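You operate a simulated robot arm through the tools that you are given. There is no shell and no other tool.

The job below is to be done with a simulated robot arm. You get a single attempt, and the scene is never put back.

JOB
Wind up the tube in the tray till its tail is at mark 26.
Fine: free the yellow lever, lower the green roller before winding, lock the lever again.

The check looks at the end state, three seconds after you hand in, the way a careful person would. Anything else that was tipped, shoved, dropped, spilled or broken makes it a failure.

ROBOT AND FRAMES
A 6-joint arm with a three-finger gripper, fixed in place. Base frame: the origin is at the foot of the arm, x ahead of it, y to its left, z up. Readings come in cm, rad, newtons and seconds.
Its first joint turns from -2.897 to 2.897 rad. Payload 4.89 kg.
The TCP is the grasp point between the finger pads, 3 cm short of the fingertips. In the tool frame z runs along the fingers and y along their closing line. Largest opening 16.4 cm; the body of the gripper starts 12.5 cm behind the TCP.
Orientation is that of the tool frame in the base frame, as a unit quaternion [w, x, y, z]. With the fingers straight down and closing along the base's y, the tool's x points along the base's -x, its y along +y and its z along -z.

CONTROLS
- The arm moves only by the tool play_rows. Its argument "plan" is a list of rows, each a list of 3 entries, a list of its own where there are three numbers: the shift along the tool's x, y, z in cm, then the turn, a rotation vector about the tool's x, y, z in rad, then the opening in per cent of the stroke, from 0 (shut) to 100 (fully open). In form: [[[tx, ty, tz], [rx, ry, rz], jaw], ...]. A call has 1 to 20 rows; each row shifts and turns the commanded pose from where the row before left it, along the tool's axes as they then stand. Rows are played at 5 a second. More than 5 cm and 0.15 rad between two rows, or a gripper value outside its range, and nothing of the call is played. Where a pose cannot be reached the arm comes as near as it can. A force on the tool above 50 N (or 10 N above the force at the start of the call, whichever is more), or a blocked arm, ends the call early, and 0.2 s more pass. The fingers move at their own pace (about 10.8 cm/s each) and stop on an object; they squeeze with about 36 N. The grip force told is the motor's: it shows also when the fingers shut on nothing. Time passes only in rows, and 0.2 s behind the last, so rows that do not move let the fingers close. The reply holds the time, the measured pose of the TCP, the force on the tool along the base axes, the opening and the grip force, in the units named above and with some noise, with the torque about the TCP (base axes, N m) and any sound that the robot's microphone picked up, and new pictures: "pictures" is both (left out), scene, wrist or none.
- Cameras (640 x 400 px; columns grow to the right, rows downward): "scene" is fixed at [5.08, -50.15, 145.5]; the picture's right is [-0.55, -0.84, 0.00], its down [-0.46, 0.31, -0.83] and it looks along [0.69, -0.46, -0.56] (base axes); focal length 318 px, centre (320, 200). "wrist" rides on the gripper at [7.6, -0.2, -15.2] in the tool frame; the picture's right is [0.02, 1.00, 0.00], its down [-0.88, 0.02, -0.47] and it looks along [-0.47, 0.01, 0.88] (tool axes); focal length 247 px, centre (320, 200).
- move_column(by): slides the trunk up (or, below 0, down) by that many cm; the arm rides with it, the base frame stays. It gives what a move gives, with no picture.
- probe_pixels(camera, pixels): for up to 12 pixels [column, row] of the newest picture of that camera ("zoom" is the newest enlarged one), the place [x, y, z] in the base frame of the surface seen there, good to about 0.2 cm. It takes no simulated time.
- close_up(camera, box): a new picture of the part [left, top, right, bottom] of that camera's present view, enlarged. It takes no simulated time.
- finish_job(): hands the job in; it is judged then, once.

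Unless the task says otherwise, let go and move clear before handing in.

The tools are called after "Emit:" as a command line: name --argument value ..., lists and objects as JSON in quotes. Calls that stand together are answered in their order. play_rows: Moves the arm, as the interface text tells. Its arguments: {"type":"object","properties":{"plan":{"type":"array","items":{"type":"array"}},"pictures":{"type":"string","enum":["both","scene","wrist","none"]}},"required":["plan"]} The other tools are called the same way: move_column (by) slides the trunk up or down; probe_pixels (camera, pixels) gives the place of the surface under pixels of a picture; close_up (camera, box) takes an enlarged picture of a part of a camera's view; finish_job () hands the job in.

At the start:

```text
time_s: 0.0
eef_pos: [22.1, -52.72, 128.97]
orientation: [0.0, 0.0, 1.0, 0.001]
ft_force: [-0.3, -0.2, 0.2]
ft_torque: [-0.03, -0.02, 0.02]
finger_gap: 16.39
gripper_force: 0.1
trunk travel left (down, up): [-27.5, 11.5]
```

scene: 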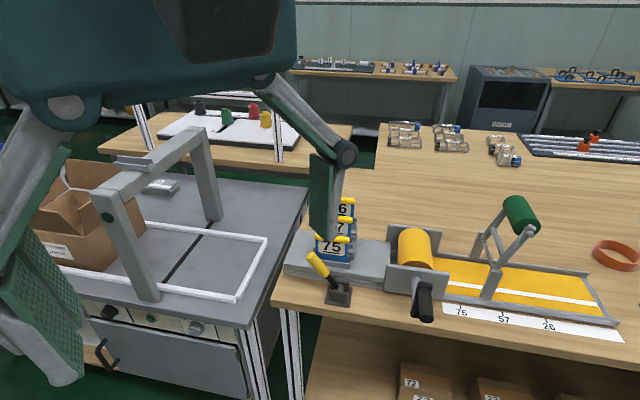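
wrist: 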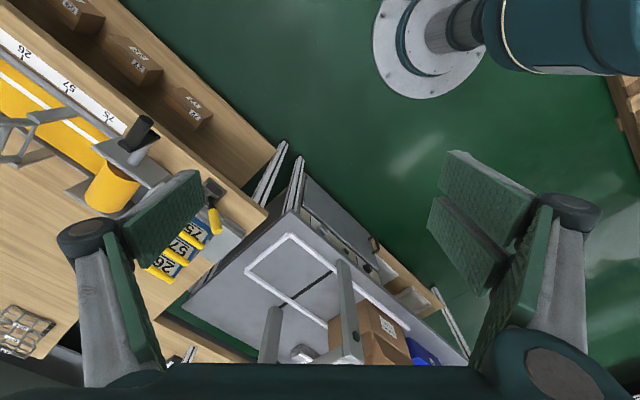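

The scene picture shows a yellow roll device at about (415,255), a yellow lever at (325,270), a green roller on an arm at (520,215) and a scale strip with marks 75, 57 and 26. I'll enlarge the region and probe key points.

Emit:
close_up --camera "scene" --box '[270, 180, 640, 340]'

Emit:
close_up --camera "wrist" --box '[0, 0, 280, 320]'

Emit:
probe_pixels --camera "scene" --pixels '[[314, 255], [327, 272], [338, 290], [415, 240], [425, 290], [423, 316], [520, 215], [505, 245], [490, 292], [460, 312], [503, 319], [548, 326]]'

```text
1.73 times, centred on (455, 260) of scene
```

zoom: 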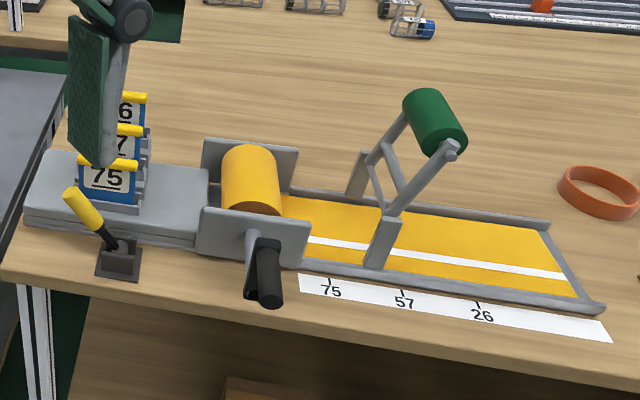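

```text
1.25 times, centred on (140, 160) of wrist
```

zoom: 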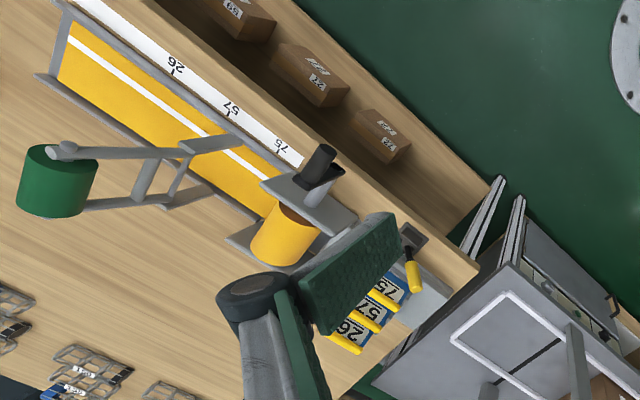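

```text
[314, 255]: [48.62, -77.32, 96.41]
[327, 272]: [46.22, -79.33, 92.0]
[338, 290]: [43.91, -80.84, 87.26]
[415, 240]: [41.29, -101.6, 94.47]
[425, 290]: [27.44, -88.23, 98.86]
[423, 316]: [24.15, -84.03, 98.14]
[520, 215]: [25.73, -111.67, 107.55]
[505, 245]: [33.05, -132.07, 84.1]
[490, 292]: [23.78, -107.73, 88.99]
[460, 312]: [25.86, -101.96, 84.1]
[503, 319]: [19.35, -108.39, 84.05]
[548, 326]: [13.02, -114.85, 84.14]
```

The probes put the bench top at z≈84, with the tray running along (-0.7,-0.7) away from the drum. I'll enlarge the lever, the crank and the roller frame and probe them more finely.

Emit:
close_up --camera "scene" --box '[280, 220, 440, 320]'

Emit:
probe_pixels --camera "zoom" --pixels '[[120, 150], [140, 180], [165, 205], [185, 225], [205, 240], [235, 275], [200, 280], [270, 280], [210, 310], [260, 310], [245, 255], [235, 300]]'

Emit:
close_up --camera "scene" --box '[440, 180, 640, 340]'

Emit:
close_up --camera "wrist" --box '[80, 100, 260, 290]'

```text
4.00 times, centred on (360, 270) of scene
```

zoom: 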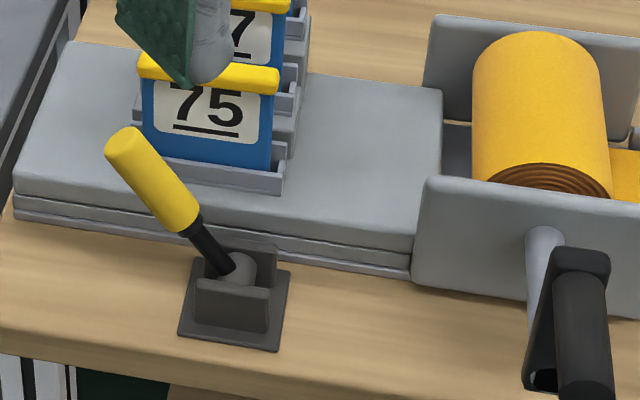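

```text
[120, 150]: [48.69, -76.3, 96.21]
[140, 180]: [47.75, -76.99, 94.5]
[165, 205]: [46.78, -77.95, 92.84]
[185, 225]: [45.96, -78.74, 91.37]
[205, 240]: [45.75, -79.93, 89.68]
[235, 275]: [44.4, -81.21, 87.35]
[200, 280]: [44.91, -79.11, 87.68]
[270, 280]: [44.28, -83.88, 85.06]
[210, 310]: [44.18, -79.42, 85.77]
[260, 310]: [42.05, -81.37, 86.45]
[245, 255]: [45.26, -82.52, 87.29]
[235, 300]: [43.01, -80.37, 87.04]
```

```text
2.50 times, centred on (540, 260) of scene
```

zoom: 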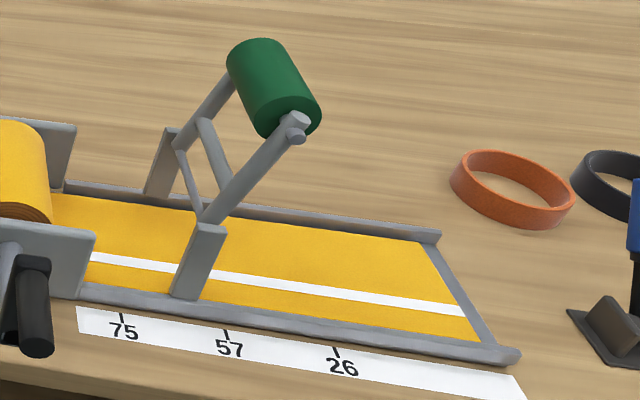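

```text
2.11 times, centred on (170, 195) of wrist
```

zoom: 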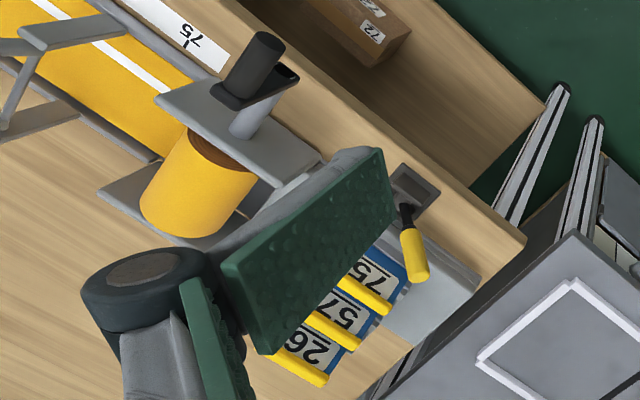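

The lever's shaft leans away from the drum along the tray line, with its base near (44.3,-81.2) and tip near (48.7,-76.3,96.2). Next I'll probe the roller frame, the crank and the tail of the tube.

Emit:
close_up --camera "scene" --box '[440, 190, 600, 290]'

Emit:
probe_pixels --camera "zoom" --pixels '[[212, 315], [150, 160], [250, 250], [330, 140], [320, 120], [260, 40], [290, 110], [240, 60], [180, 150], [215, 150], [200, 340], [140, 190]]'

Emit:
close_up --camera "scene" --box '[380, 220, 540, 320]'

Emit:
probe_pixels --camera "zoom" --pixels '[[140, 155], [140, 250], [170, 270], [160, 330], [120, 380], [115, 280], [40, 170], [235, 190], [130, 80], [190, 140], [60, 25], [230, 60]]'

Emit:
close_up --camera "scene" --box '[480, 240, 640, 340]'

Emit:
probe_pixels --camera "zoom" --pixels '[[500, 280], [465, 205], [420, 130], [475, 180], [515, 290], [545, 320], [395, 110], [90, 300], [271, 335], [560, 380], [300, 200], [460, 260]]'

```text
4.00 times, centred on (520, 240) of scene
```

zoom: 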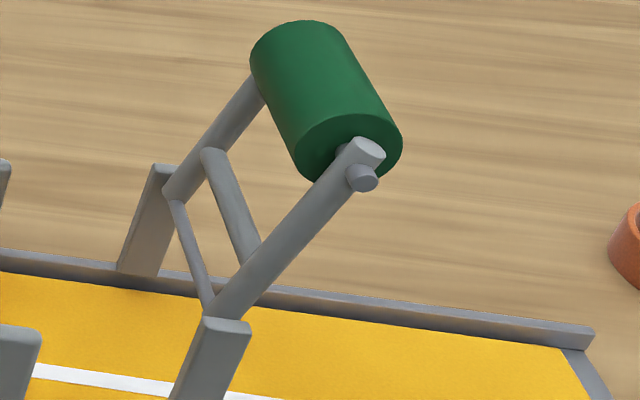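

```text
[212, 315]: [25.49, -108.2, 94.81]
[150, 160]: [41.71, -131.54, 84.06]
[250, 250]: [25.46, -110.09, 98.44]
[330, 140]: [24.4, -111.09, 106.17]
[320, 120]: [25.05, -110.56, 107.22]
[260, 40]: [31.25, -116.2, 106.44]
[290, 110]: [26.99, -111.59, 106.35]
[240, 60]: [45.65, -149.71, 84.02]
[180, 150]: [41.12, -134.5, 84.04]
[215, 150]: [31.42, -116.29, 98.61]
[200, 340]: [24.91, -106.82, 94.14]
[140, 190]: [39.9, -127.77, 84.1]
```

```text
4.00 times, centred on (460, 270) of scene
```

zoom: 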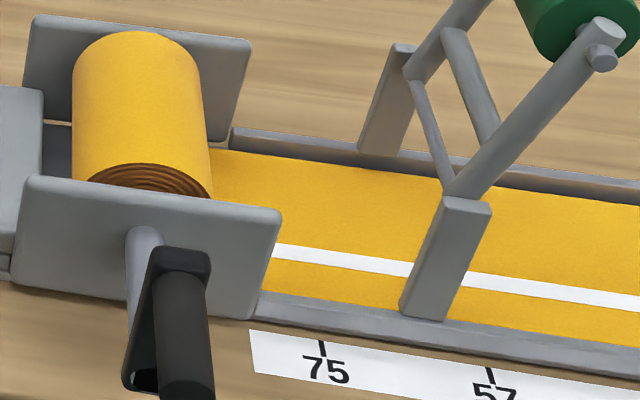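

```text
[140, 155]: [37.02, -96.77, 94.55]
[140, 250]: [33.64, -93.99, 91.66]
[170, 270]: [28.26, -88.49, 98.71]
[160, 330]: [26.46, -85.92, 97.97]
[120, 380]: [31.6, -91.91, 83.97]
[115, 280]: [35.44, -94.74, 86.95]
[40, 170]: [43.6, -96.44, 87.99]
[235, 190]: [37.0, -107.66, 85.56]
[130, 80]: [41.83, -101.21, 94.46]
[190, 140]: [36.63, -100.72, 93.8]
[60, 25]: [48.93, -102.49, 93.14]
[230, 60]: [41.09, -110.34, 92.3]
```

```text
4.00 times, centred on (560, 290) of scene
```

zoom: 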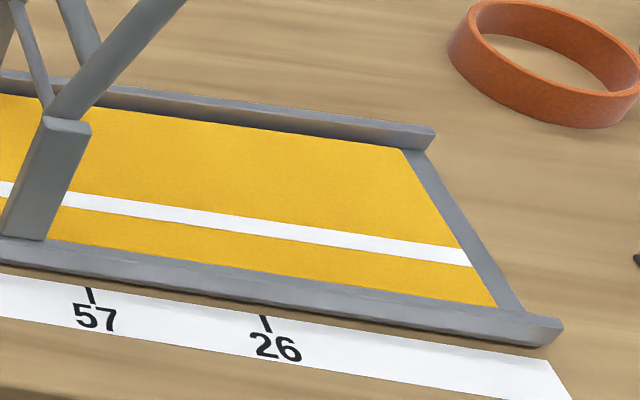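

```text
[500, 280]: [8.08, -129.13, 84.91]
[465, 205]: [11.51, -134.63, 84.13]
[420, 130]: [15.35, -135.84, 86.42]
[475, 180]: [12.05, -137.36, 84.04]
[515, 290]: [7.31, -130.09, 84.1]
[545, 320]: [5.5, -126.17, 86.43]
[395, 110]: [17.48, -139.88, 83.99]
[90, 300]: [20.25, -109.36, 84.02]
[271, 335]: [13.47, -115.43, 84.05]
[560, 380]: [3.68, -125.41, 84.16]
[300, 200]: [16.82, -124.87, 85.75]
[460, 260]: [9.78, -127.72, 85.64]
```

The roller pivot is near s≈-58 (tray line), the roller leans about 14° past vertical toward the tail, and the drum axis is at s≈-42. I'll measure the cards, crank arm and bench edge before moving.

Emit:
close_up --camera "scene" --box '[380, 230, 480, 330]'

Emit:
probe_pixels --camera "zoom" --pixels '[[290, 160], [240, 300], [335, 260], [330, 340], [375, 340], [350, 190], [250, 180], [270, 250], [300, 375], [230, 330], [420, 370], [180, 300]]'

Emit:
probe_pixels --camera "scene" --pixels '[[275, 300], [292, 307], [380, 318], [440, 328], [330, 237], [345, 222], [346, 203], [320, 258], [346, 262], [300, 240], [290, 262], [380, 248]]'

```text
4.00 times, centred on (430, 280) of scene
```

zoom: 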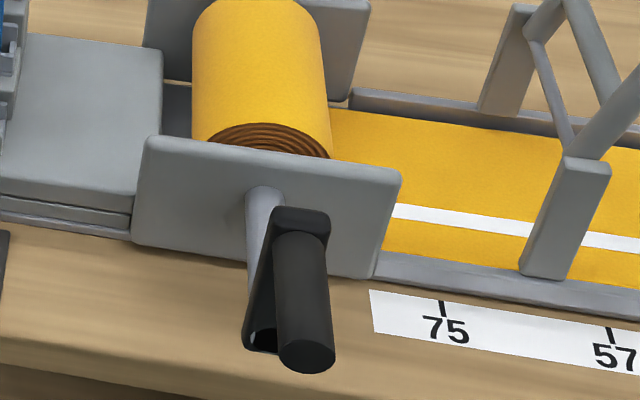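

```text
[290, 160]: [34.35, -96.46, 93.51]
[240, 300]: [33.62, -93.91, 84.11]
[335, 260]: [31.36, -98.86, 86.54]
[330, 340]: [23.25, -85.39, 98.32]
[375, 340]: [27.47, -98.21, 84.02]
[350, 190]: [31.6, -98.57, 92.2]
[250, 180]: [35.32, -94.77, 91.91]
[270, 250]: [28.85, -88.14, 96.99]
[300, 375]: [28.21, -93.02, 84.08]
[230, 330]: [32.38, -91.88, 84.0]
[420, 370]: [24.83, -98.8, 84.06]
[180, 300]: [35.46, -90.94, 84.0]
```

```text
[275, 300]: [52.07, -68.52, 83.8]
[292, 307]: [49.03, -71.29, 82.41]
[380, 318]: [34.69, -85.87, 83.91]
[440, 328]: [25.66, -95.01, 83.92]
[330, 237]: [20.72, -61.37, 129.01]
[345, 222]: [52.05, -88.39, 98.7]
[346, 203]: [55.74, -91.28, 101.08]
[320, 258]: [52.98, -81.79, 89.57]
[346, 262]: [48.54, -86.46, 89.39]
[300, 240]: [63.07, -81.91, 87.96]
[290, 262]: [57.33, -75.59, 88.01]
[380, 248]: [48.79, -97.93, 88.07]
```

The bench edge is at t≈-85.2 and the crank handle (z≈97.4, s≈-42.3) lies outside it, so it can pass below the bench top. I'll turn the tool 45° so it closes along the tray line and move above the lever.

Emit:
play_rows --plan '[[[0, 0, 0], [0, 0, 0.131], 37], [[0, 0, 0], [0, 0, 0.131], 37], [[0, 0, 0], [0, 0, 0.131], 37], [[0, 0, 0], [0, 0, 0.131], 37], [[0, 0, 0], [0, 0, 0.131], 37], [[0, 0, 0], [0, 0, 0.131], 37], [[-4.45, 0.08, 1.9], [0, 0, 0], 37], [[-4.45, 0.08, 1.9], [0, 0, 0], 37], [[-4.45, 0.08, 1.9], [0, 0, 0], 37], [[-4.45, 0.08, 1.9], [0, 0, 0], 37], [[-4.45, 0.08, 1.9], [0, 0, 0], 37], [[-4.45, 0.08, 1.9], [0, 0, 0], 37], [[-4.45, 0.08, 1.9], [0, 0, 0], 37], [[-4.45, 0.08, 1.9], [0, 0, 0], 37], [[0, 0, 0], [0, 0, 0], 37]]'

```text
time_s: 3.2
eef_pos: [47.53, -77.69, 113.47]
orientation: [-0.001, 0.383, 0.924, 0.0]
ft_force: [0.3, -0.5, -1.4]
ft_torque: [0.19, 0.15, -0.03]
finger_gap: 6.06
gripper_force: 0.1
trunk travel left (down, up): [-27.5, 11.5]
```

scene: 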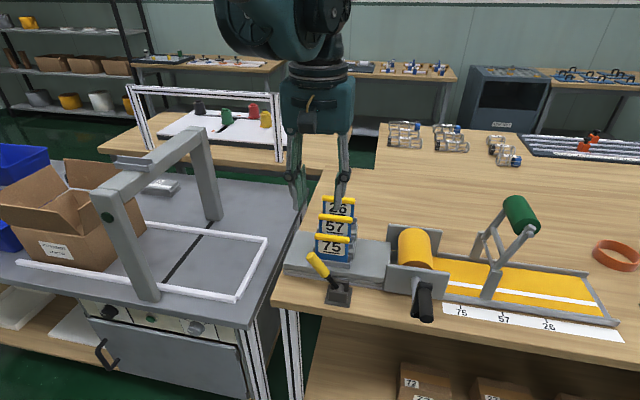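
wrist: 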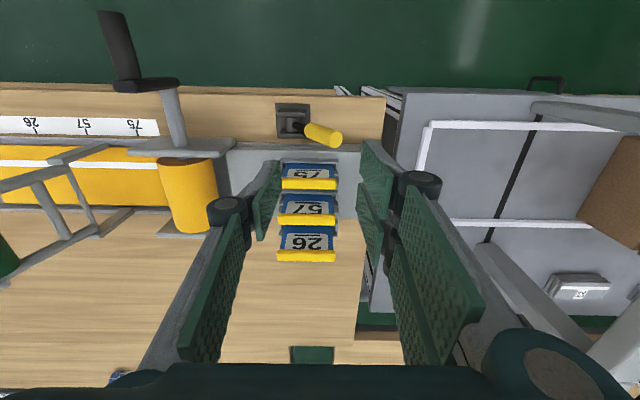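

The wrist view now shows the lever at (293,125)–(340,138) with its box at (292,115), and the crank at (125,50)–(175,130). I'll zoom on the lever and probe it, plus the crank.

Emit:
close_up --camera "wrist" --box '[240, 80, 400, 180]'

Emit:
probe_pixels --camera "zoom" --pixels '[[150, 100], [260, 100], [150, 230], [210, 180], [240, 205], [280, 200], [330, 215], [385, 240], [400, 220], [180, 190], [300, 230], [370, 210]]'

Emit:
probe_pixels --camera "wrist" --pixels '[[110, 25], [125, 75], [145, 85], [170, 85], [175, 120], [180, 140], [190, 170], [205, 190], [310, 168], [310, 183], [310, 212], [310, 255]]'

```text
4.00 times, centred on (320, 130) of wrist
```

zoom: 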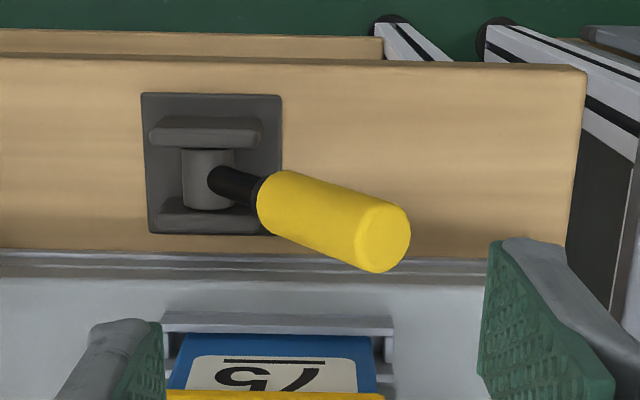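

```text
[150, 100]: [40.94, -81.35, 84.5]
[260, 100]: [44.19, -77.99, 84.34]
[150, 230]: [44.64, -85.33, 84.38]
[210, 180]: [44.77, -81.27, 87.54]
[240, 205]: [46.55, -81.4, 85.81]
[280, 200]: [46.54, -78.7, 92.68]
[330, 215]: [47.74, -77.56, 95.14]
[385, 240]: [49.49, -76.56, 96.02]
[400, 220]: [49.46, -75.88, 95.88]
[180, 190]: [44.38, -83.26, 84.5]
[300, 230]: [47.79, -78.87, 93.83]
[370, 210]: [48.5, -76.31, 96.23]
```

```text
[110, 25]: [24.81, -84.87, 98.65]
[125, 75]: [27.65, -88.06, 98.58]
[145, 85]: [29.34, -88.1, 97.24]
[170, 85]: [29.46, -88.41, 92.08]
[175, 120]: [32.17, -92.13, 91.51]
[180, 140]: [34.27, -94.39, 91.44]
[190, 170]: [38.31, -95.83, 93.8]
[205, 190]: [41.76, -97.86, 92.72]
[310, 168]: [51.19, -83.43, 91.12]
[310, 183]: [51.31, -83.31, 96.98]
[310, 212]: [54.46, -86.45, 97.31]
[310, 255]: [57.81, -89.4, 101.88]
```

The lever pivots about s≈-26.2, z≈86.5 and its tip is at s≈-19.1, z≈95.8, leaning 37° away from the drum. I'll widen the fingers to 8 cm and lower them around the knob.

Emit:
play_rows --plan '[[[-0.5, 0.2, 0], [0, 0, 0], 49], [[0, 0, 3.9], [0, 0, 0], 49], [[0, 0, 3.9], [0, 0, 0], 49], [[0, 0, 3.9], [0, 0, 0], 49], [[0, 0, 3.9], [0, 0, 0], 49], [[0, 0, 3.9], [0, 0, 0], 49], [[0, 0, 0], [0, 0, 0], 49]]'

```text
time_s: 4.8
eef_pos: [48.16, -77.61, 94.01]
orientation: [0.0, 0.384, 0.923, 0.0]
ft_force: [-0.3, -1.2, -0.8]
ft_torque: [0.15, 0.04, 0.0]
finger_gap: 8.04
gripper_force: 0.0
trunk travel left (down, up): [-27.5, 11.5]
```

scene: 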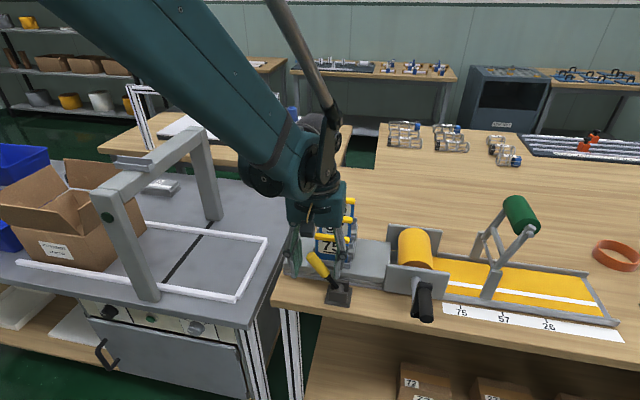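
wrist: 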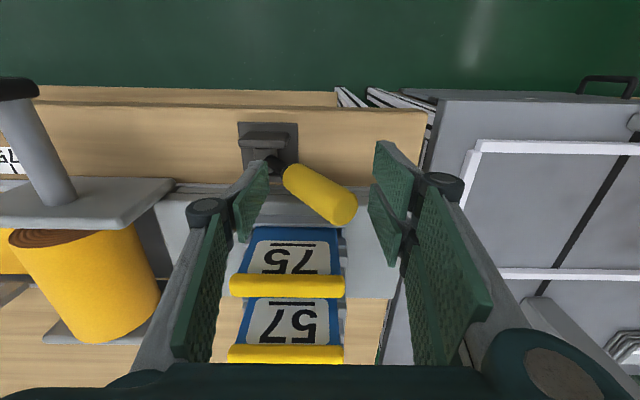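

The fingers stand either side of the yellow knob in the wrist view, with no contact force. I'll push the lever toward the drum in small steps.

Emit:
play_rows --plan '[[[0, -1, 0], [0, 0, 0], 49], [[0, -1, 0], [0, 0, 0], 49], [[0, -1, 0], [0, 0, 0], 49], [[0, -1, 0], [0, 0, 0], 49], [[0, -1, 0], [0, 0, 0], 49], [[0, -1, 0], [0, 0, 0], 49], [[0, 0, 0], [0, 0, 0], 49]]'

```text
time_s: 6.4
eef_pos: [43.8, -81.93, 94.32]
orientation: [-0.001, 0.384, 0.923, 0.0]
ft_force: [1.0, 0.2, -1.0]
ft_torque: [-0.01, 0.01, 0.03]
finger_gap: 8.06
gripper_force: 0.2
trunk travel left (down, up): [-27.5, 11.5]
```

scene: 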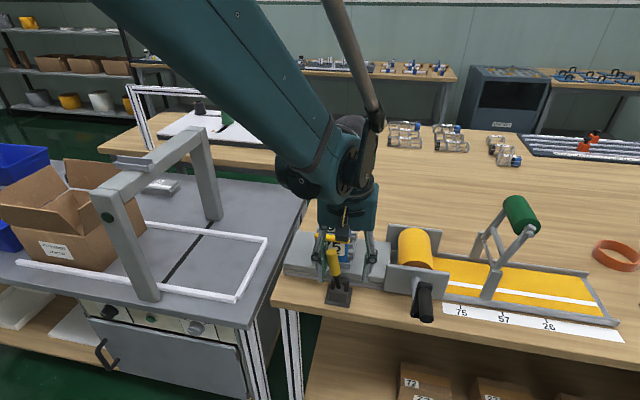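
wrist: 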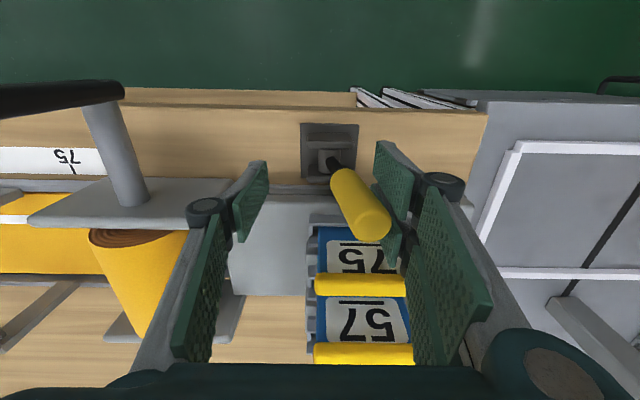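

The lever follows the finger with hardly any force and is now nearly upright. I'll keep pushing it past vertical.

Emit:
play_rows --plan '[[[0, -1, 0], [0, 0, 0], 49], [[0, -1, 0], [0, 0, 0], 49], [[0, -1, 0], [0, 0, 0], 49], [[0, -1, 0.1], [0, 0, 0], 49], [[0, 0, 0], [0, 0, 0], 49]]'

```text
time_s: 7.6
eef_pos: [41.13, -84.84, 94.25]
orientation: [-0.001, 0.384, 0.923, 0.0]
ft_force: [0.3, 1.6, -0.4]
ft_torque: [-0.02, 0.01, -0.01]
finger_gap: 8.09
gripper_force: 0.6
trunk travel left (down, up): [-27.5, 11.5]
```

scene: 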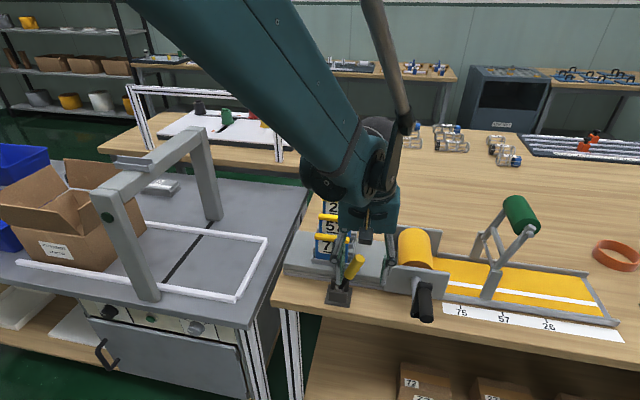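
wrist: 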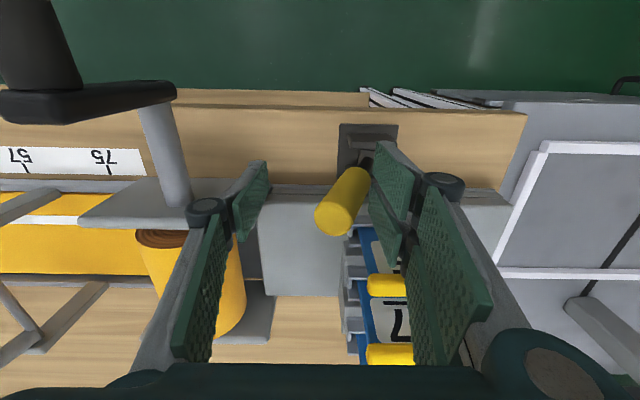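

The lever now leans toward the drum, seen at (350,270) in the scene. I'll zoom in to judge its angle.

Emit:
close_up --camera "scene" --box '[290, 220, 450, 320]'

Emit:
close_up --camera "wrist" --box '[260, 100, 460, 260]'

Emit:
probe_pixels --camera "wrist" --pixels '[[360, 175], [345, 195], [333, 218], [370, 160]]'

```text
4.00 times, centred on (370, 270) of scene
```

zoom: 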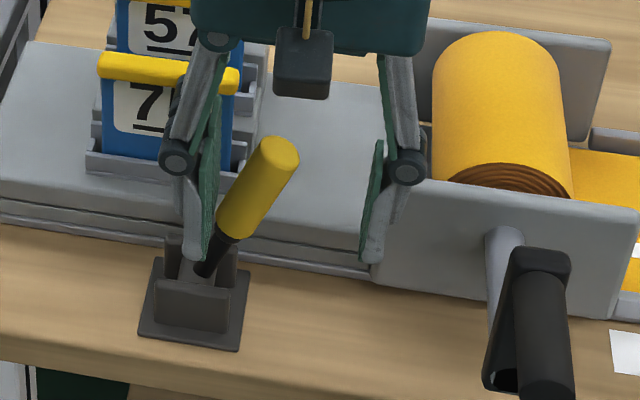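

```text
2.50 times, centred on (360, 180) of wrist
```

zoom: 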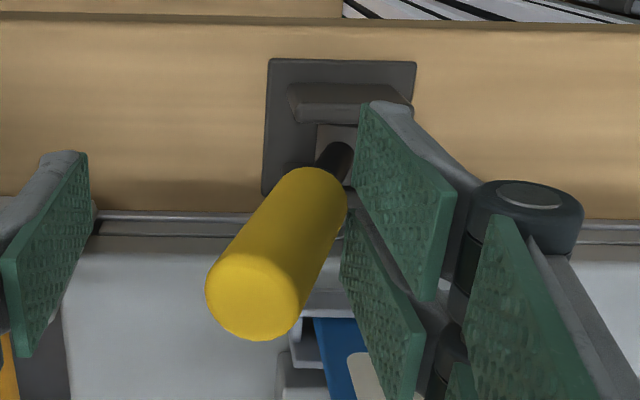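

```text
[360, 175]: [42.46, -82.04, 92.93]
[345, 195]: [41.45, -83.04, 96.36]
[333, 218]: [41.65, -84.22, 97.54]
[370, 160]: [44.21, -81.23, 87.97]
```

The lever tip is at s≈-30.1, about 20° past vertical on the drum side, so it may not be at its stop yet. I'll keep pushing gently and watch the force.

Emit:
play_rows --plan '[[[0, -0.6, 0], [0, 0, 0], 49], [[0, -0.6, 0], [0, 0, 0], 49], [[0, -0.6, 0], [0, 0, 0], 49], [[0, 0, 0], [0, 0, 0], 49]]' --pictures "wrist"

Emit:
close_up --camera "scene" --box '[290, 220, 450, 320]'

```text
time_s: 8.6
eef_pos: [39.79, -86.09, 94.35]
orientation: [0.002, 0.383, 0.924, -0.001]
ft_force: [10.7, -3.4, 14.0]
ft_torque: [0.32, -0.76, -0.4]
finger_gap: 8.37
gripper_force: 4.0
trunk travel left (down, up): [-27.5, 11.5]
```

wrist: 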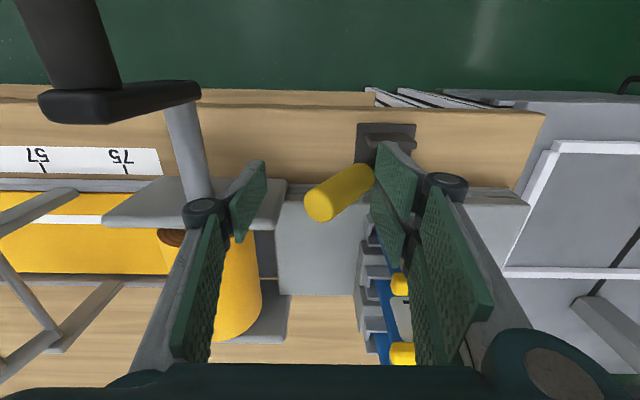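

```text
4.00 times, centred on (370, 270) of scene
```

zoom: 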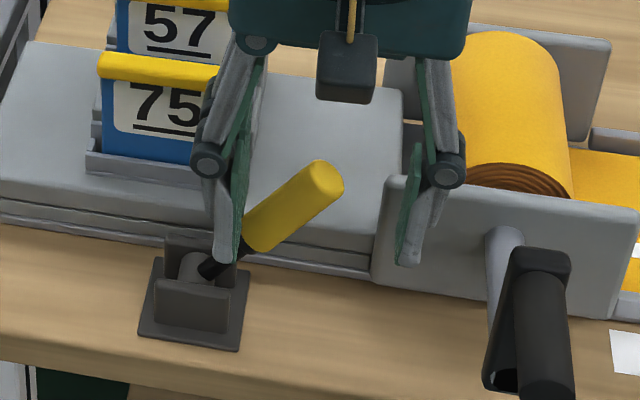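

A contact force of about 18 N has appeared, so the lever is probably at its stop on the drum side. I'll probe its tip.

Emit:
probe_pixels --camera "wrist" --pixels '[[318, 205], [335, 190], [355, 178], [366, 172]]'

Emit:
play_rows --plan '[[[0, 0, 0], [0, 0, 0], 49], [[0, 0, 0], [0, 0, 0], 49]]' --pictures "none"

```text
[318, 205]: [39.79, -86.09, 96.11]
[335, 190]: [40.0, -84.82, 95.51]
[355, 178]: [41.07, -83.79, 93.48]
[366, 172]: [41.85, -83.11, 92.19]
```

```text
time_s: 9.2
eef_pos: [39.9, -86.02, 94.24]
orientation: [0.0, 0.383, 0.924, 0.0]
ft_force: [13.6, -6.2, 19.2]
ft_torque: [0.4, -0.95, -0.51]
finger_gap: 8.47
gripper_force: 5.0
trunk travel left (down, up): [-27.5, 11.5]
```

The lever tip sits at s≈-32.7, a mirror of its starting lean, and the force shows it is against its stop, so it is freed. I'll back off, lift clear, and look.

Emit:
play_rows --plan '[[[0, 0.6, 0], [0, 0, 0], 49], [[0, 0.2, -0.5], [0, 0, 0], 49], [[0, 0, -4], [0, 0, 0], 49], [[0, 0, -4.5], [0, 0, 0], 49], [[0, 0, -4.5], [0, 0, 0], 49], [[0, 0, -4.5], [0, 0, 0], 49], [[0, 0, -4.5], [0, 0, 0], 49], [[0, 0, 0], [0, 0, 0], 49]]'

Emit:
close_up --camera "scene" --box '[270, 190, 470, 330]'

```text
time_s: 11.0
eef_pos: [40.35, -85.6, 116.58]
orientation: [0.001, 0.384, 0.923, 0.001]
ft_force: [-0.3, -0.3, 0.5]
ft_torque: [-0.09, -0.06, 0.02]
finger_gap: 8.04
gripper_force: 0.1
trunk travel left (down, up): [-27.5, 11.5]
```

scene: 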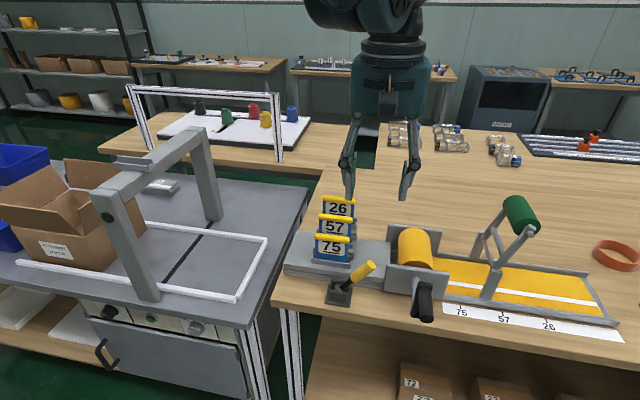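
wrist: 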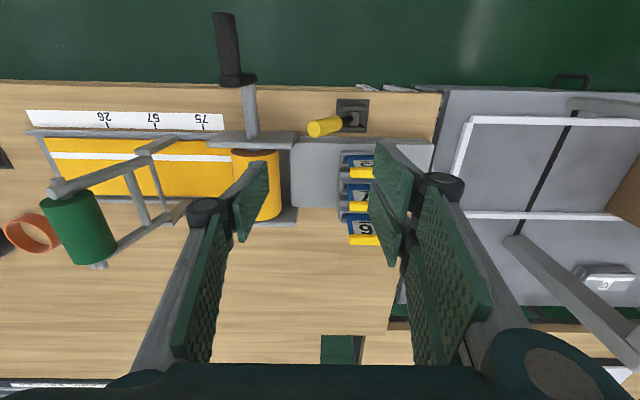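

```text
2.86 times, centred on (370, 260) of scene
```

zoom: 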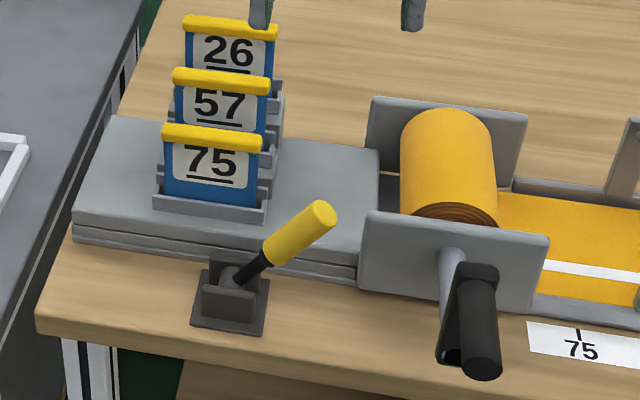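

The lever stays over on the drum side and the cards are undisturbed. Now I'll measure the green roller from the wrist view before going to it.

Emit:
close_up --camera "wrist" --box '[20, 110, 220, 280]'

Emit:
probe_pixels --camera "zoom" --pixels '[[150, 205], [190, 260], [220, 320], [165, 330], [240, 250], [135, 185], [270, 165], [410, 110], [330, 180], [240, 370], [350, 310], [200, 220]]'

```text
2.35 times, centred on (120, 195) of wrist
```

zoom: 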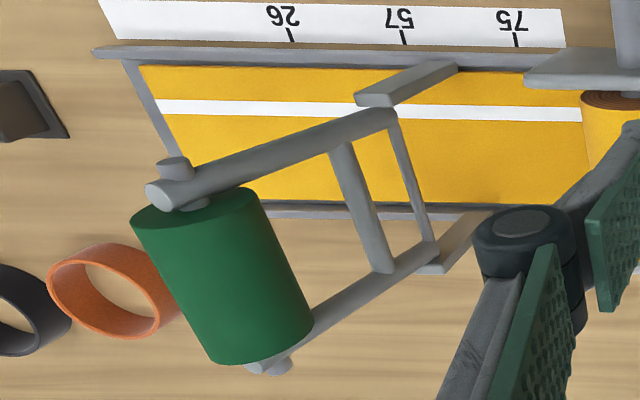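

```text
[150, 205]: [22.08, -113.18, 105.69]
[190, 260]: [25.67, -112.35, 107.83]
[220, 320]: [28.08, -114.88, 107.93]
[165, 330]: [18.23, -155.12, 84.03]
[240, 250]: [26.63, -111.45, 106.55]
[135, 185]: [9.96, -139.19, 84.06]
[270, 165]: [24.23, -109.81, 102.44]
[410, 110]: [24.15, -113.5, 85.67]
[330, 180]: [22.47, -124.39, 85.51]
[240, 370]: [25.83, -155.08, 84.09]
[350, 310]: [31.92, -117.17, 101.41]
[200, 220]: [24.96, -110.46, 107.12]
```

The roller's centre is about s≈-62, z≈105.4, t from -96 to -105, with its pivot at s≈-58.5, z≈94.3. It leans to the tail side, so it should swing over toward the drum. I'll back off, tilt the tool outward for reach, and slide over in front of it.

Emit:
play_rows --plan '[[[4.5, 0, -2], [0, 0, 0], 55], [[4.5, 0, -3.0], [0, 0, 0], 55], [[0, -4.4, 0], [0, 0, 0], 55], [[0, -4.4, 0], [0, 0, 0], 55], [[0, -4.4, 0], [0, 0, 0], 55], [[0, 0, 0], [0, -0.15, 0], 55], [[0, 0, 0], [0, -0.15, 0], 55], [[0, 0, 0], [0, -0.15, 0], 55], [[0, 0, 0], [0, -0.15, 0], 55], [[0, 0, 0], [0, -0.15, 0], 55], [[0, 0, 0], [0, -0.15, 0], 55], [[0, -4.2, 0], [0, 0, 0], 55], [[0, -4.2, 0], [0, 0, 0], 55], [[0, -4.2, 0], [0, 0, 0], 55], [[0, -4.2, 0], [0, 0, 0], 55], [[0, 0, 0], [0, 0, 0], 55]]'

```text
refused: row 2 steps farther than a row can; nothing moved
```

The second row was longer than 5 cm, so nothing moved. I'll resend it with shorter steps.

Emit:
play_rows --plan '[[[4.5, 0, -2], [0, 0, 0], 55], [[4.5, 0, -2], [0, 0, 0], 55], [[0, -4.4, -1.2], [0, 0, 0], 55], [[0, -4.4, 0], [0, 0, 0], 55], [[0, -4.4, 0], [0, 0, 0], 55], [[0, 0, 0], [0, -0.149, 0], 55], [[0, 0, 0], [0, -0.149, 0], 55], [[0, 0, 0], [0, -0.149, 0], 55], [[0, 0, 0], [0, -0.149, 0], 55], [[0, 0, 0], [0, -0.149, 0], 55], [[0, 0, 0], [0, -0.149, 0], 55], [[0, -4.2, 0], [0, 0, 0], 55], [[0, -4.2, 0], [0, 0, 0], 55], [[0, -4.2, 0], [0, 0, 0], 55], [[0, -4.2, 0], [0, 0, 0], 55], [[0, 0, 0], [0, 0, 0], 55]]'

```text
time_s: 14.4
eef_pos: [12.88, -100.39, 121.9]
orientation: [0.399, 0.346, 0.833, -0.166]
ft_force: [-0.4, -1.1, -0.7]
ft_torque: [0.04, -0.07, 0.09]
finger_gap: 9.01
gripper_force: 0.0
trunk travel left (down, up): [-27.5, 11.5]
```

scene: 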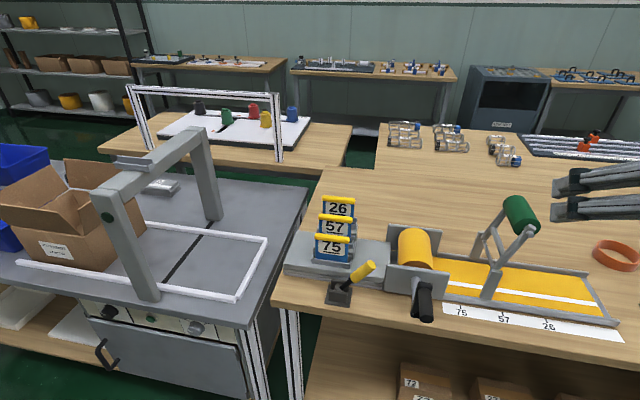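
wrist: 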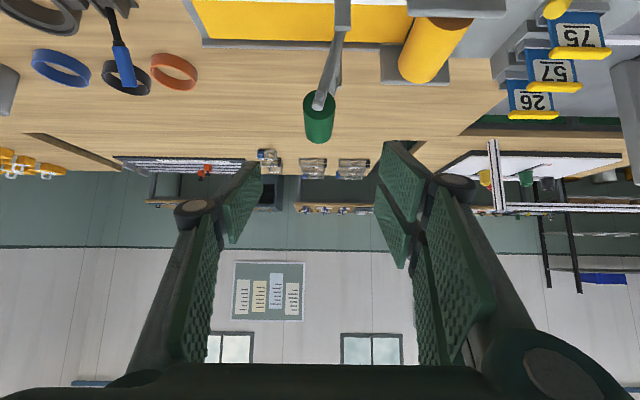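

The tilted pose was reached exactly (TCP s=-61.9, t=-80.1) and the roller sits centred between the fingers at (319,118) in the wrist view. I'll advance along the fingers most of the way and check.

Emit:
play_rows --plan '[[[1.5, 0, 3], [0, 0, 0], 55], [[0, 0, 4], [0, 0, 0], 55], [[0, 0, 4], [0, 0, 0], 55], [[0, 0, 4], [0, 0, 0], 55], [[0, 0, 0], [0, 0, 0], 55]]'

Emit:
close_up --camera "scene" --box '[440, 160, 640, 300]'

```text
time_s: 15.6
eef_pos: [20.7, -107.82, 111.35]
orientation: [0.399, 0.346, 0.833, -0.165]
ft_force: [0.3, -0.4, -1.1]
ft_torque: [0.0, 0.02, 0.01]
finger_gap: 9.02
gripper_force: 0.0
trunk travel left (down, up): [-27.5, 11.5]
```

scene: 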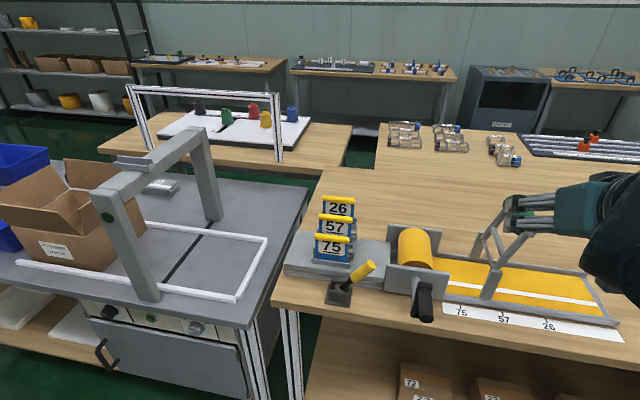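
wrist: 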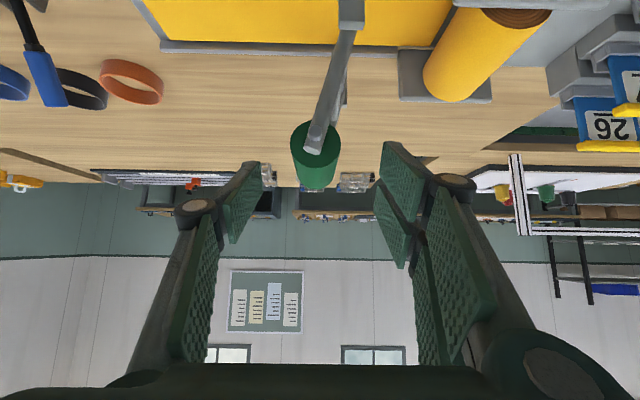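

```text
2.86 times, centred on (540, 230) of scene
```

zoom: 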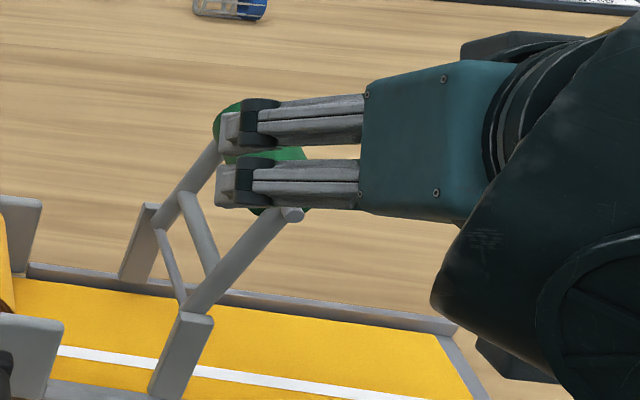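

The roller stays centred at (315,155) as the fingers come closer. I'll probe its surface once more for an exact centre.

Emit:
probe_pixels --camera "wrist" --pixels '[[300, 130], [296, 150], [336, 140], [316, 165], [305, 175], [330, 175], [314, 140], [340, 60], [325, 110], [349, 15], [312, 185], [335, 160]]'

```text
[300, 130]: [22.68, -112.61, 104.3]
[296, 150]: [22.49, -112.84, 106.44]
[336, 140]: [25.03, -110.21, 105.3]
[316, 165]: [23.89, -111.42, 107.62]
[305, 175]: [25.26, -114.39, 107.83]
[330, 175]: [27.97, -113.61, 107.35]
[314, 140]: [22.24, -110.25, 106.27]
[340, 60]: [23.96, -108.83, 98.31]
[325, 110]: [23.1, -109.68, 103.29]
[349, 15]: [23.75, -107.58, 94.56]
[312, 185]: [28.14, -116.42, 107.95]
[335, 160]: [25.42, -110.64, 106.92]
```

The roller is centred at s≈-62.0, z≈105.4 (radius 2.5, near face t=-95.7), and the bars pivot at about s≈-59, z≈94. I'll advance the last 8.5 cm and close gently on the roller.

Emit:
play_rows --plan '[[[0, -0.4, 3], [0, 0, 0], 55], [[0, 0, 3], [0, 0, 0], 55], [[0, 0, 2.5], [0, 0, 0], 55], [[0, 0, 0], [0, 0, 0], 55]]'

Emit:
close_up --camera "scene" --box '[440, 160, 640, 300]'

```text
time_s: 16.6
eef_pos: [24.89, -112.9, 106.09]
orientation: [0.399, 0.346, 0.833, -0.166]
ft_force: [0.8, -0.9, -0.9]
ft_torque: [0.01, -0.02, 0.03]
finger_gap: 9.03
gripper_force: 0.1
trunk travel left (down, up): [-27.5, 11.5]
```

scene: 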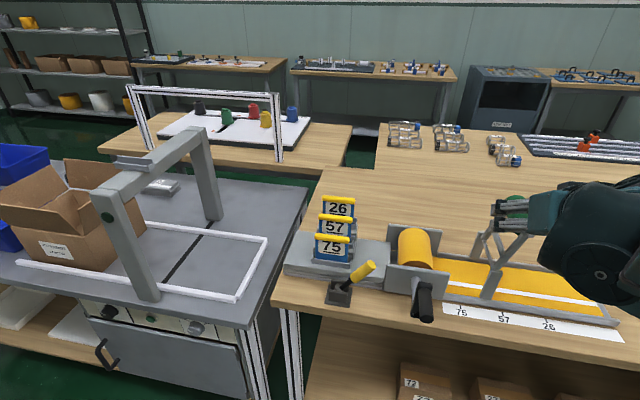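
wrist: 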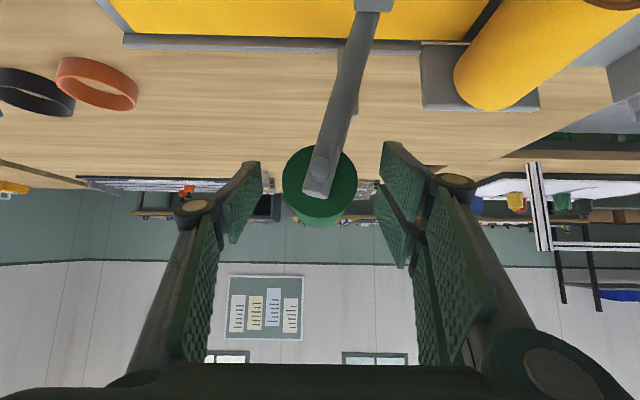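

```text
2.86 times, centred on (540, 230) of scene
```

zoom: 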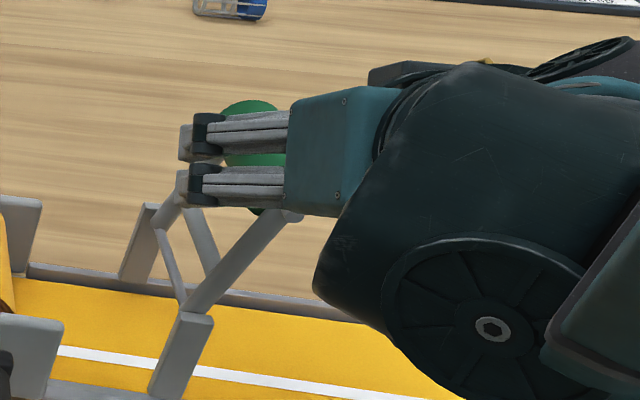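

The roller lies squarely between the pads at (320,187). I'll close on it and swing it a little toward the drum to test that it moves that way.

Emit:
play_rows --plan '[[[0, 0, 0], [0, 0, 0], 40], [[0, 0, 0], [0, 0, 0], 25], [[0, 0, 0], [0, 0, 0], 25], [[0, 0, 0], [0, 0, 0], 25]]' --pictures "none"

Emit:
play_rows --plan '[[[-0.12, 0.78, -0.09], [0, 0, 0], 25], [[-0.12, 0.78, -0.09], [0, 0, 0], 25], [[-0.035, 0.72, -0.028], [0, 0, 0], 25], [[-0.035, 0.72, -0.028], [0, 0, 0], 25], [[0, 0, 0], [0, 0, 0], 25]]'

```text
time_s: 17.6
eef_pos: [24.98, -112.7, 106.14]
orientation: [0.399, 0.346, 0.833, -0.166]
ft_force: [1.9, -0.8, -0.9]
ft_torque: [0.04, -0.08, 0.14]
finger_gap: 4.7
gripper_force: 44.4
trunk travel left (down, up): [-27.5, 11.5]
```

```text
time_s: 18.8
eef_pos: [27.02, -110.72, 106.44]
orientation: [0.399, 0.346, 0.833, -0.166]
ft_force: [-4.4, -0.3, -7.3]
ft_torque: [-0.26, 0.34, -0.01]
finger_gap: 4.68
gripper_force: 45.1
trunk travel left (down, up): [-27.5, 11.5]
```

scene: 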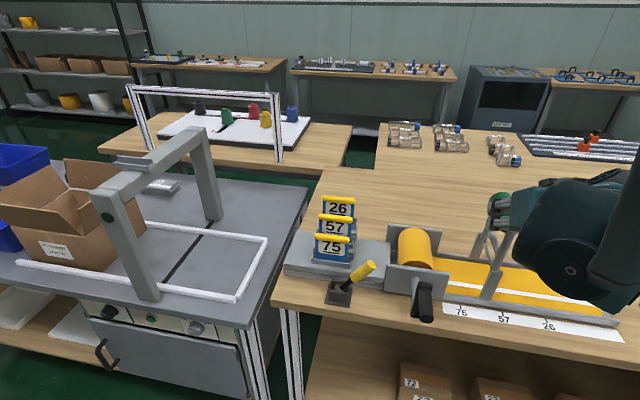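
wrist: 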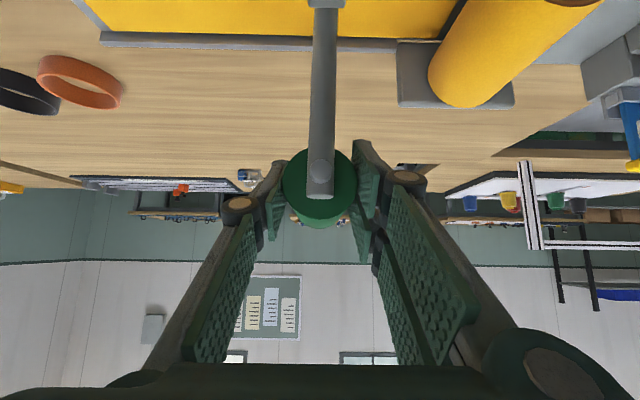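

The frame swings freely toward the drum and is now upright, with only small forces. I'll carry on along the arc to about 48° and check.

Emit:
play_rows --plan '[[[0.07, 1.44, 0.056], [0, 0, 0], 25], [[0.2, 1.41, 0.163], [0, 0, 0], 25], [[0.335, 1.38, 0.27], [0, 0, 0], 25], [[0.468, 1.31, 0.376], [0, 0, 0], 25], [[0.585, 1.22, 0.47], [0, 0, 0], 25], [[0.7, 1.13, 0.563], [0, 0, 0], 25], [[0, 0, 0], [0, 0, 0], 25]]'

Emit:
close_up --camera "scene" --box '[380, 160, 580, 300]'

```text
time_s: 20.4
eef_pos: [32.55, -105.17, 103.45]
orientation: [0.399, 0.346, 0.833, -0.166]
ft_force: [5.5, -6.8, -0.2]
ft_torque: [-0.06, 0.25, 0.45]
finger_gap: 4.69
gripper_force: 45.5
trunk travel left (down, up): [-27.5, 11.5]
```

scene: 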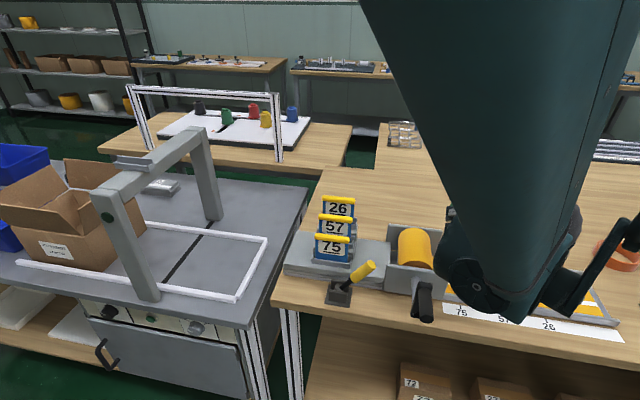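
wrist: 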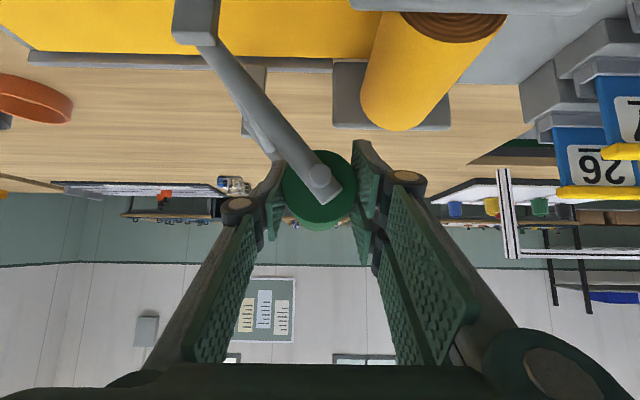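

```text
2.86 times, centred on (480, 230) of scene
```

zoom: 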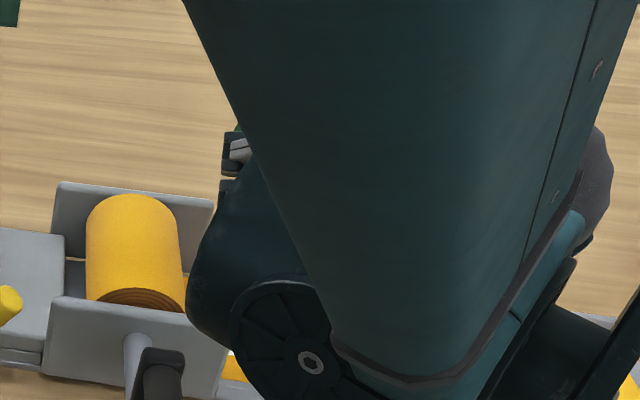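

The frame is at about 48° and following smoothly with low force. I'll continue down to about 20° above horizontal, where the drum-side finger still clears the roll.

Emit:
play_rows --plan '[[[0.8, 1.01, 0.645], [0, 0, 0], 25], [[0.89, 0.87, 0.714], [0, 0, 0], 25], [[0.967, 0.74, 0.776], [0, 0, 0], 25], [[0.6, 0.36, 0.48], [0, 0, 0], 25], [[0, 0, 0], [0, 0, 0], 25]]'

Emit:
close_up --camera "wrist" --box '[160, 0, 520, 240]'

```text
time_s: 21.6
eef_pos: [34.58, -102.98, 99.35]
orientation: [0.399, 0.346, 0.833, -0.166]
ft_force: [-3.9, -2.9, 1.3]
ft_torque: [-0.46, 0.51, 0.56]
finger_gap: 4.63
gripper_force: 45.4
trunk travel left (down, up): [-27.5, 11.5]
```

scene: 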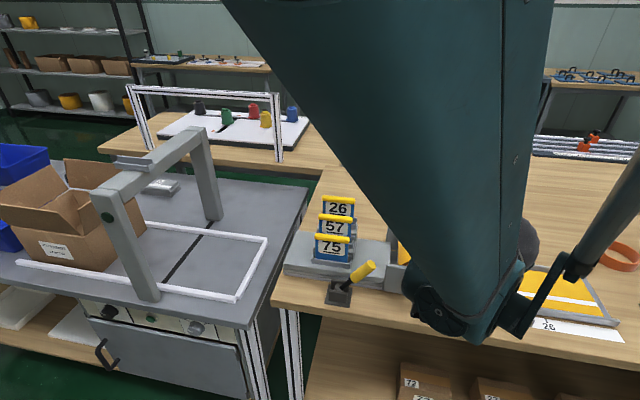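
wrist: 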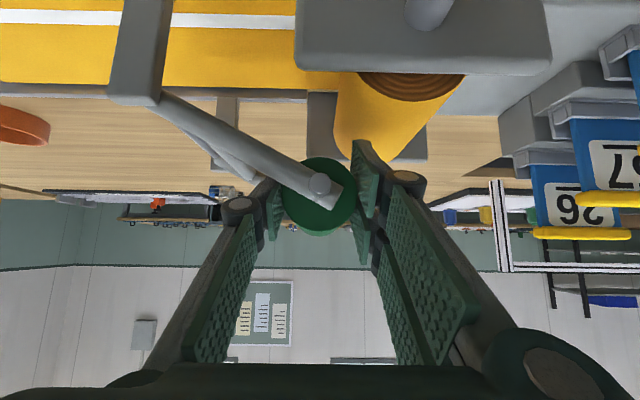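

```text
1.67 times, centred on (340, 120) of wrist
```

zoom: 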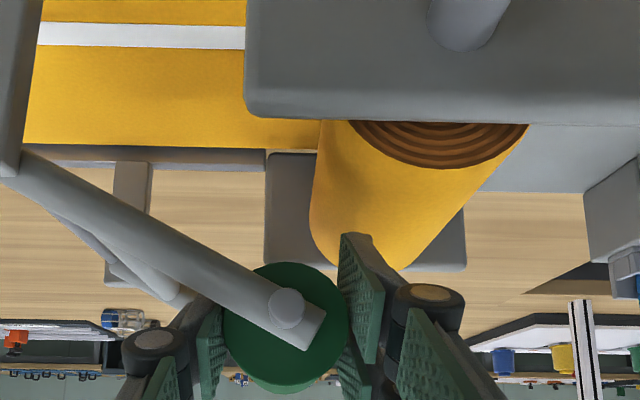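

The roller is at about 23° and the drum-side finger still clears the roll. I'll lower it another 1.2 cm, open slightly so the roller settles onto the roll, then retract along the fingers.

Emit:
play_rows --plan '[[[0.46, 0.22, 0.37], [0, 0, 0], 25], [[0.46, 0.2, 0.37], [0, 0, 0], 25], [[0, 0, 0], [0, 0, 0], 25], [[0, 0, 0], [0, 0, 0], 33], [[0, 0, 0], [0, 0, 0], 40], [[0, 0, 0], [0, 0, 0], 40]]'

Emit:
close_up --camera "wrist" --box '[160, 0, 520, 240]'

```text
time_s: 22.3
eef_pos: [34.83, -102.85, 98.53]
orientation: [0.401, 0.346, 0.831, -0.168]
ft_force: [-3.2, 4.6, 22.8]
ft_torque: [0.38, 0.79, 0.51]
finger_gap: 4.83
gripper_force: 45.2
trunk travel left (down, up): [-27.5, 11.5]
stopped in row 3: the force on the tool passed its limit at 52 N (the readings are from after the stop); the commanded pose is now the measured one
```

scene: 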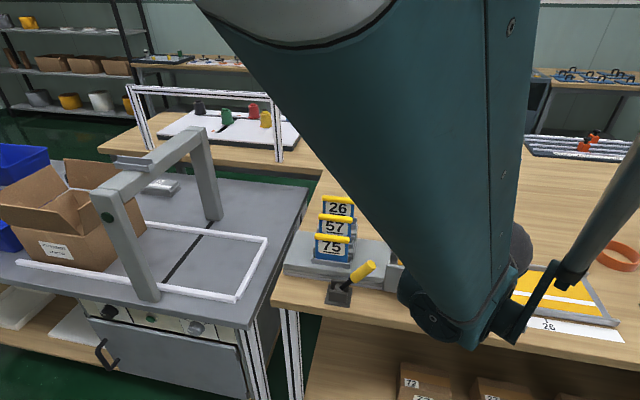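
wrist: 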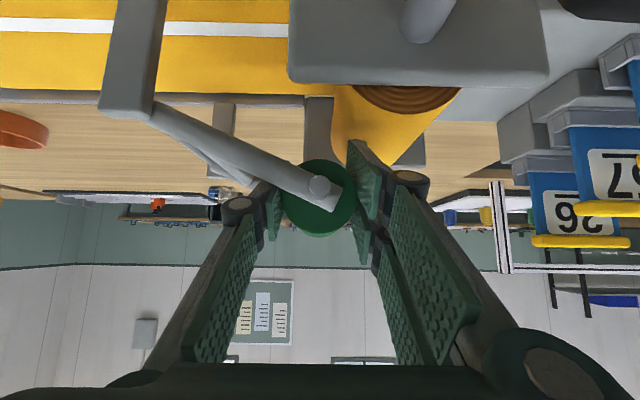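

```text
1.67 times, centred on (340, 120) of wrist
```

zoom: 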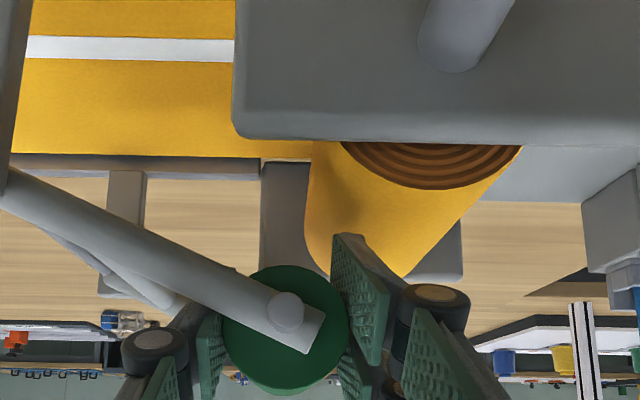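

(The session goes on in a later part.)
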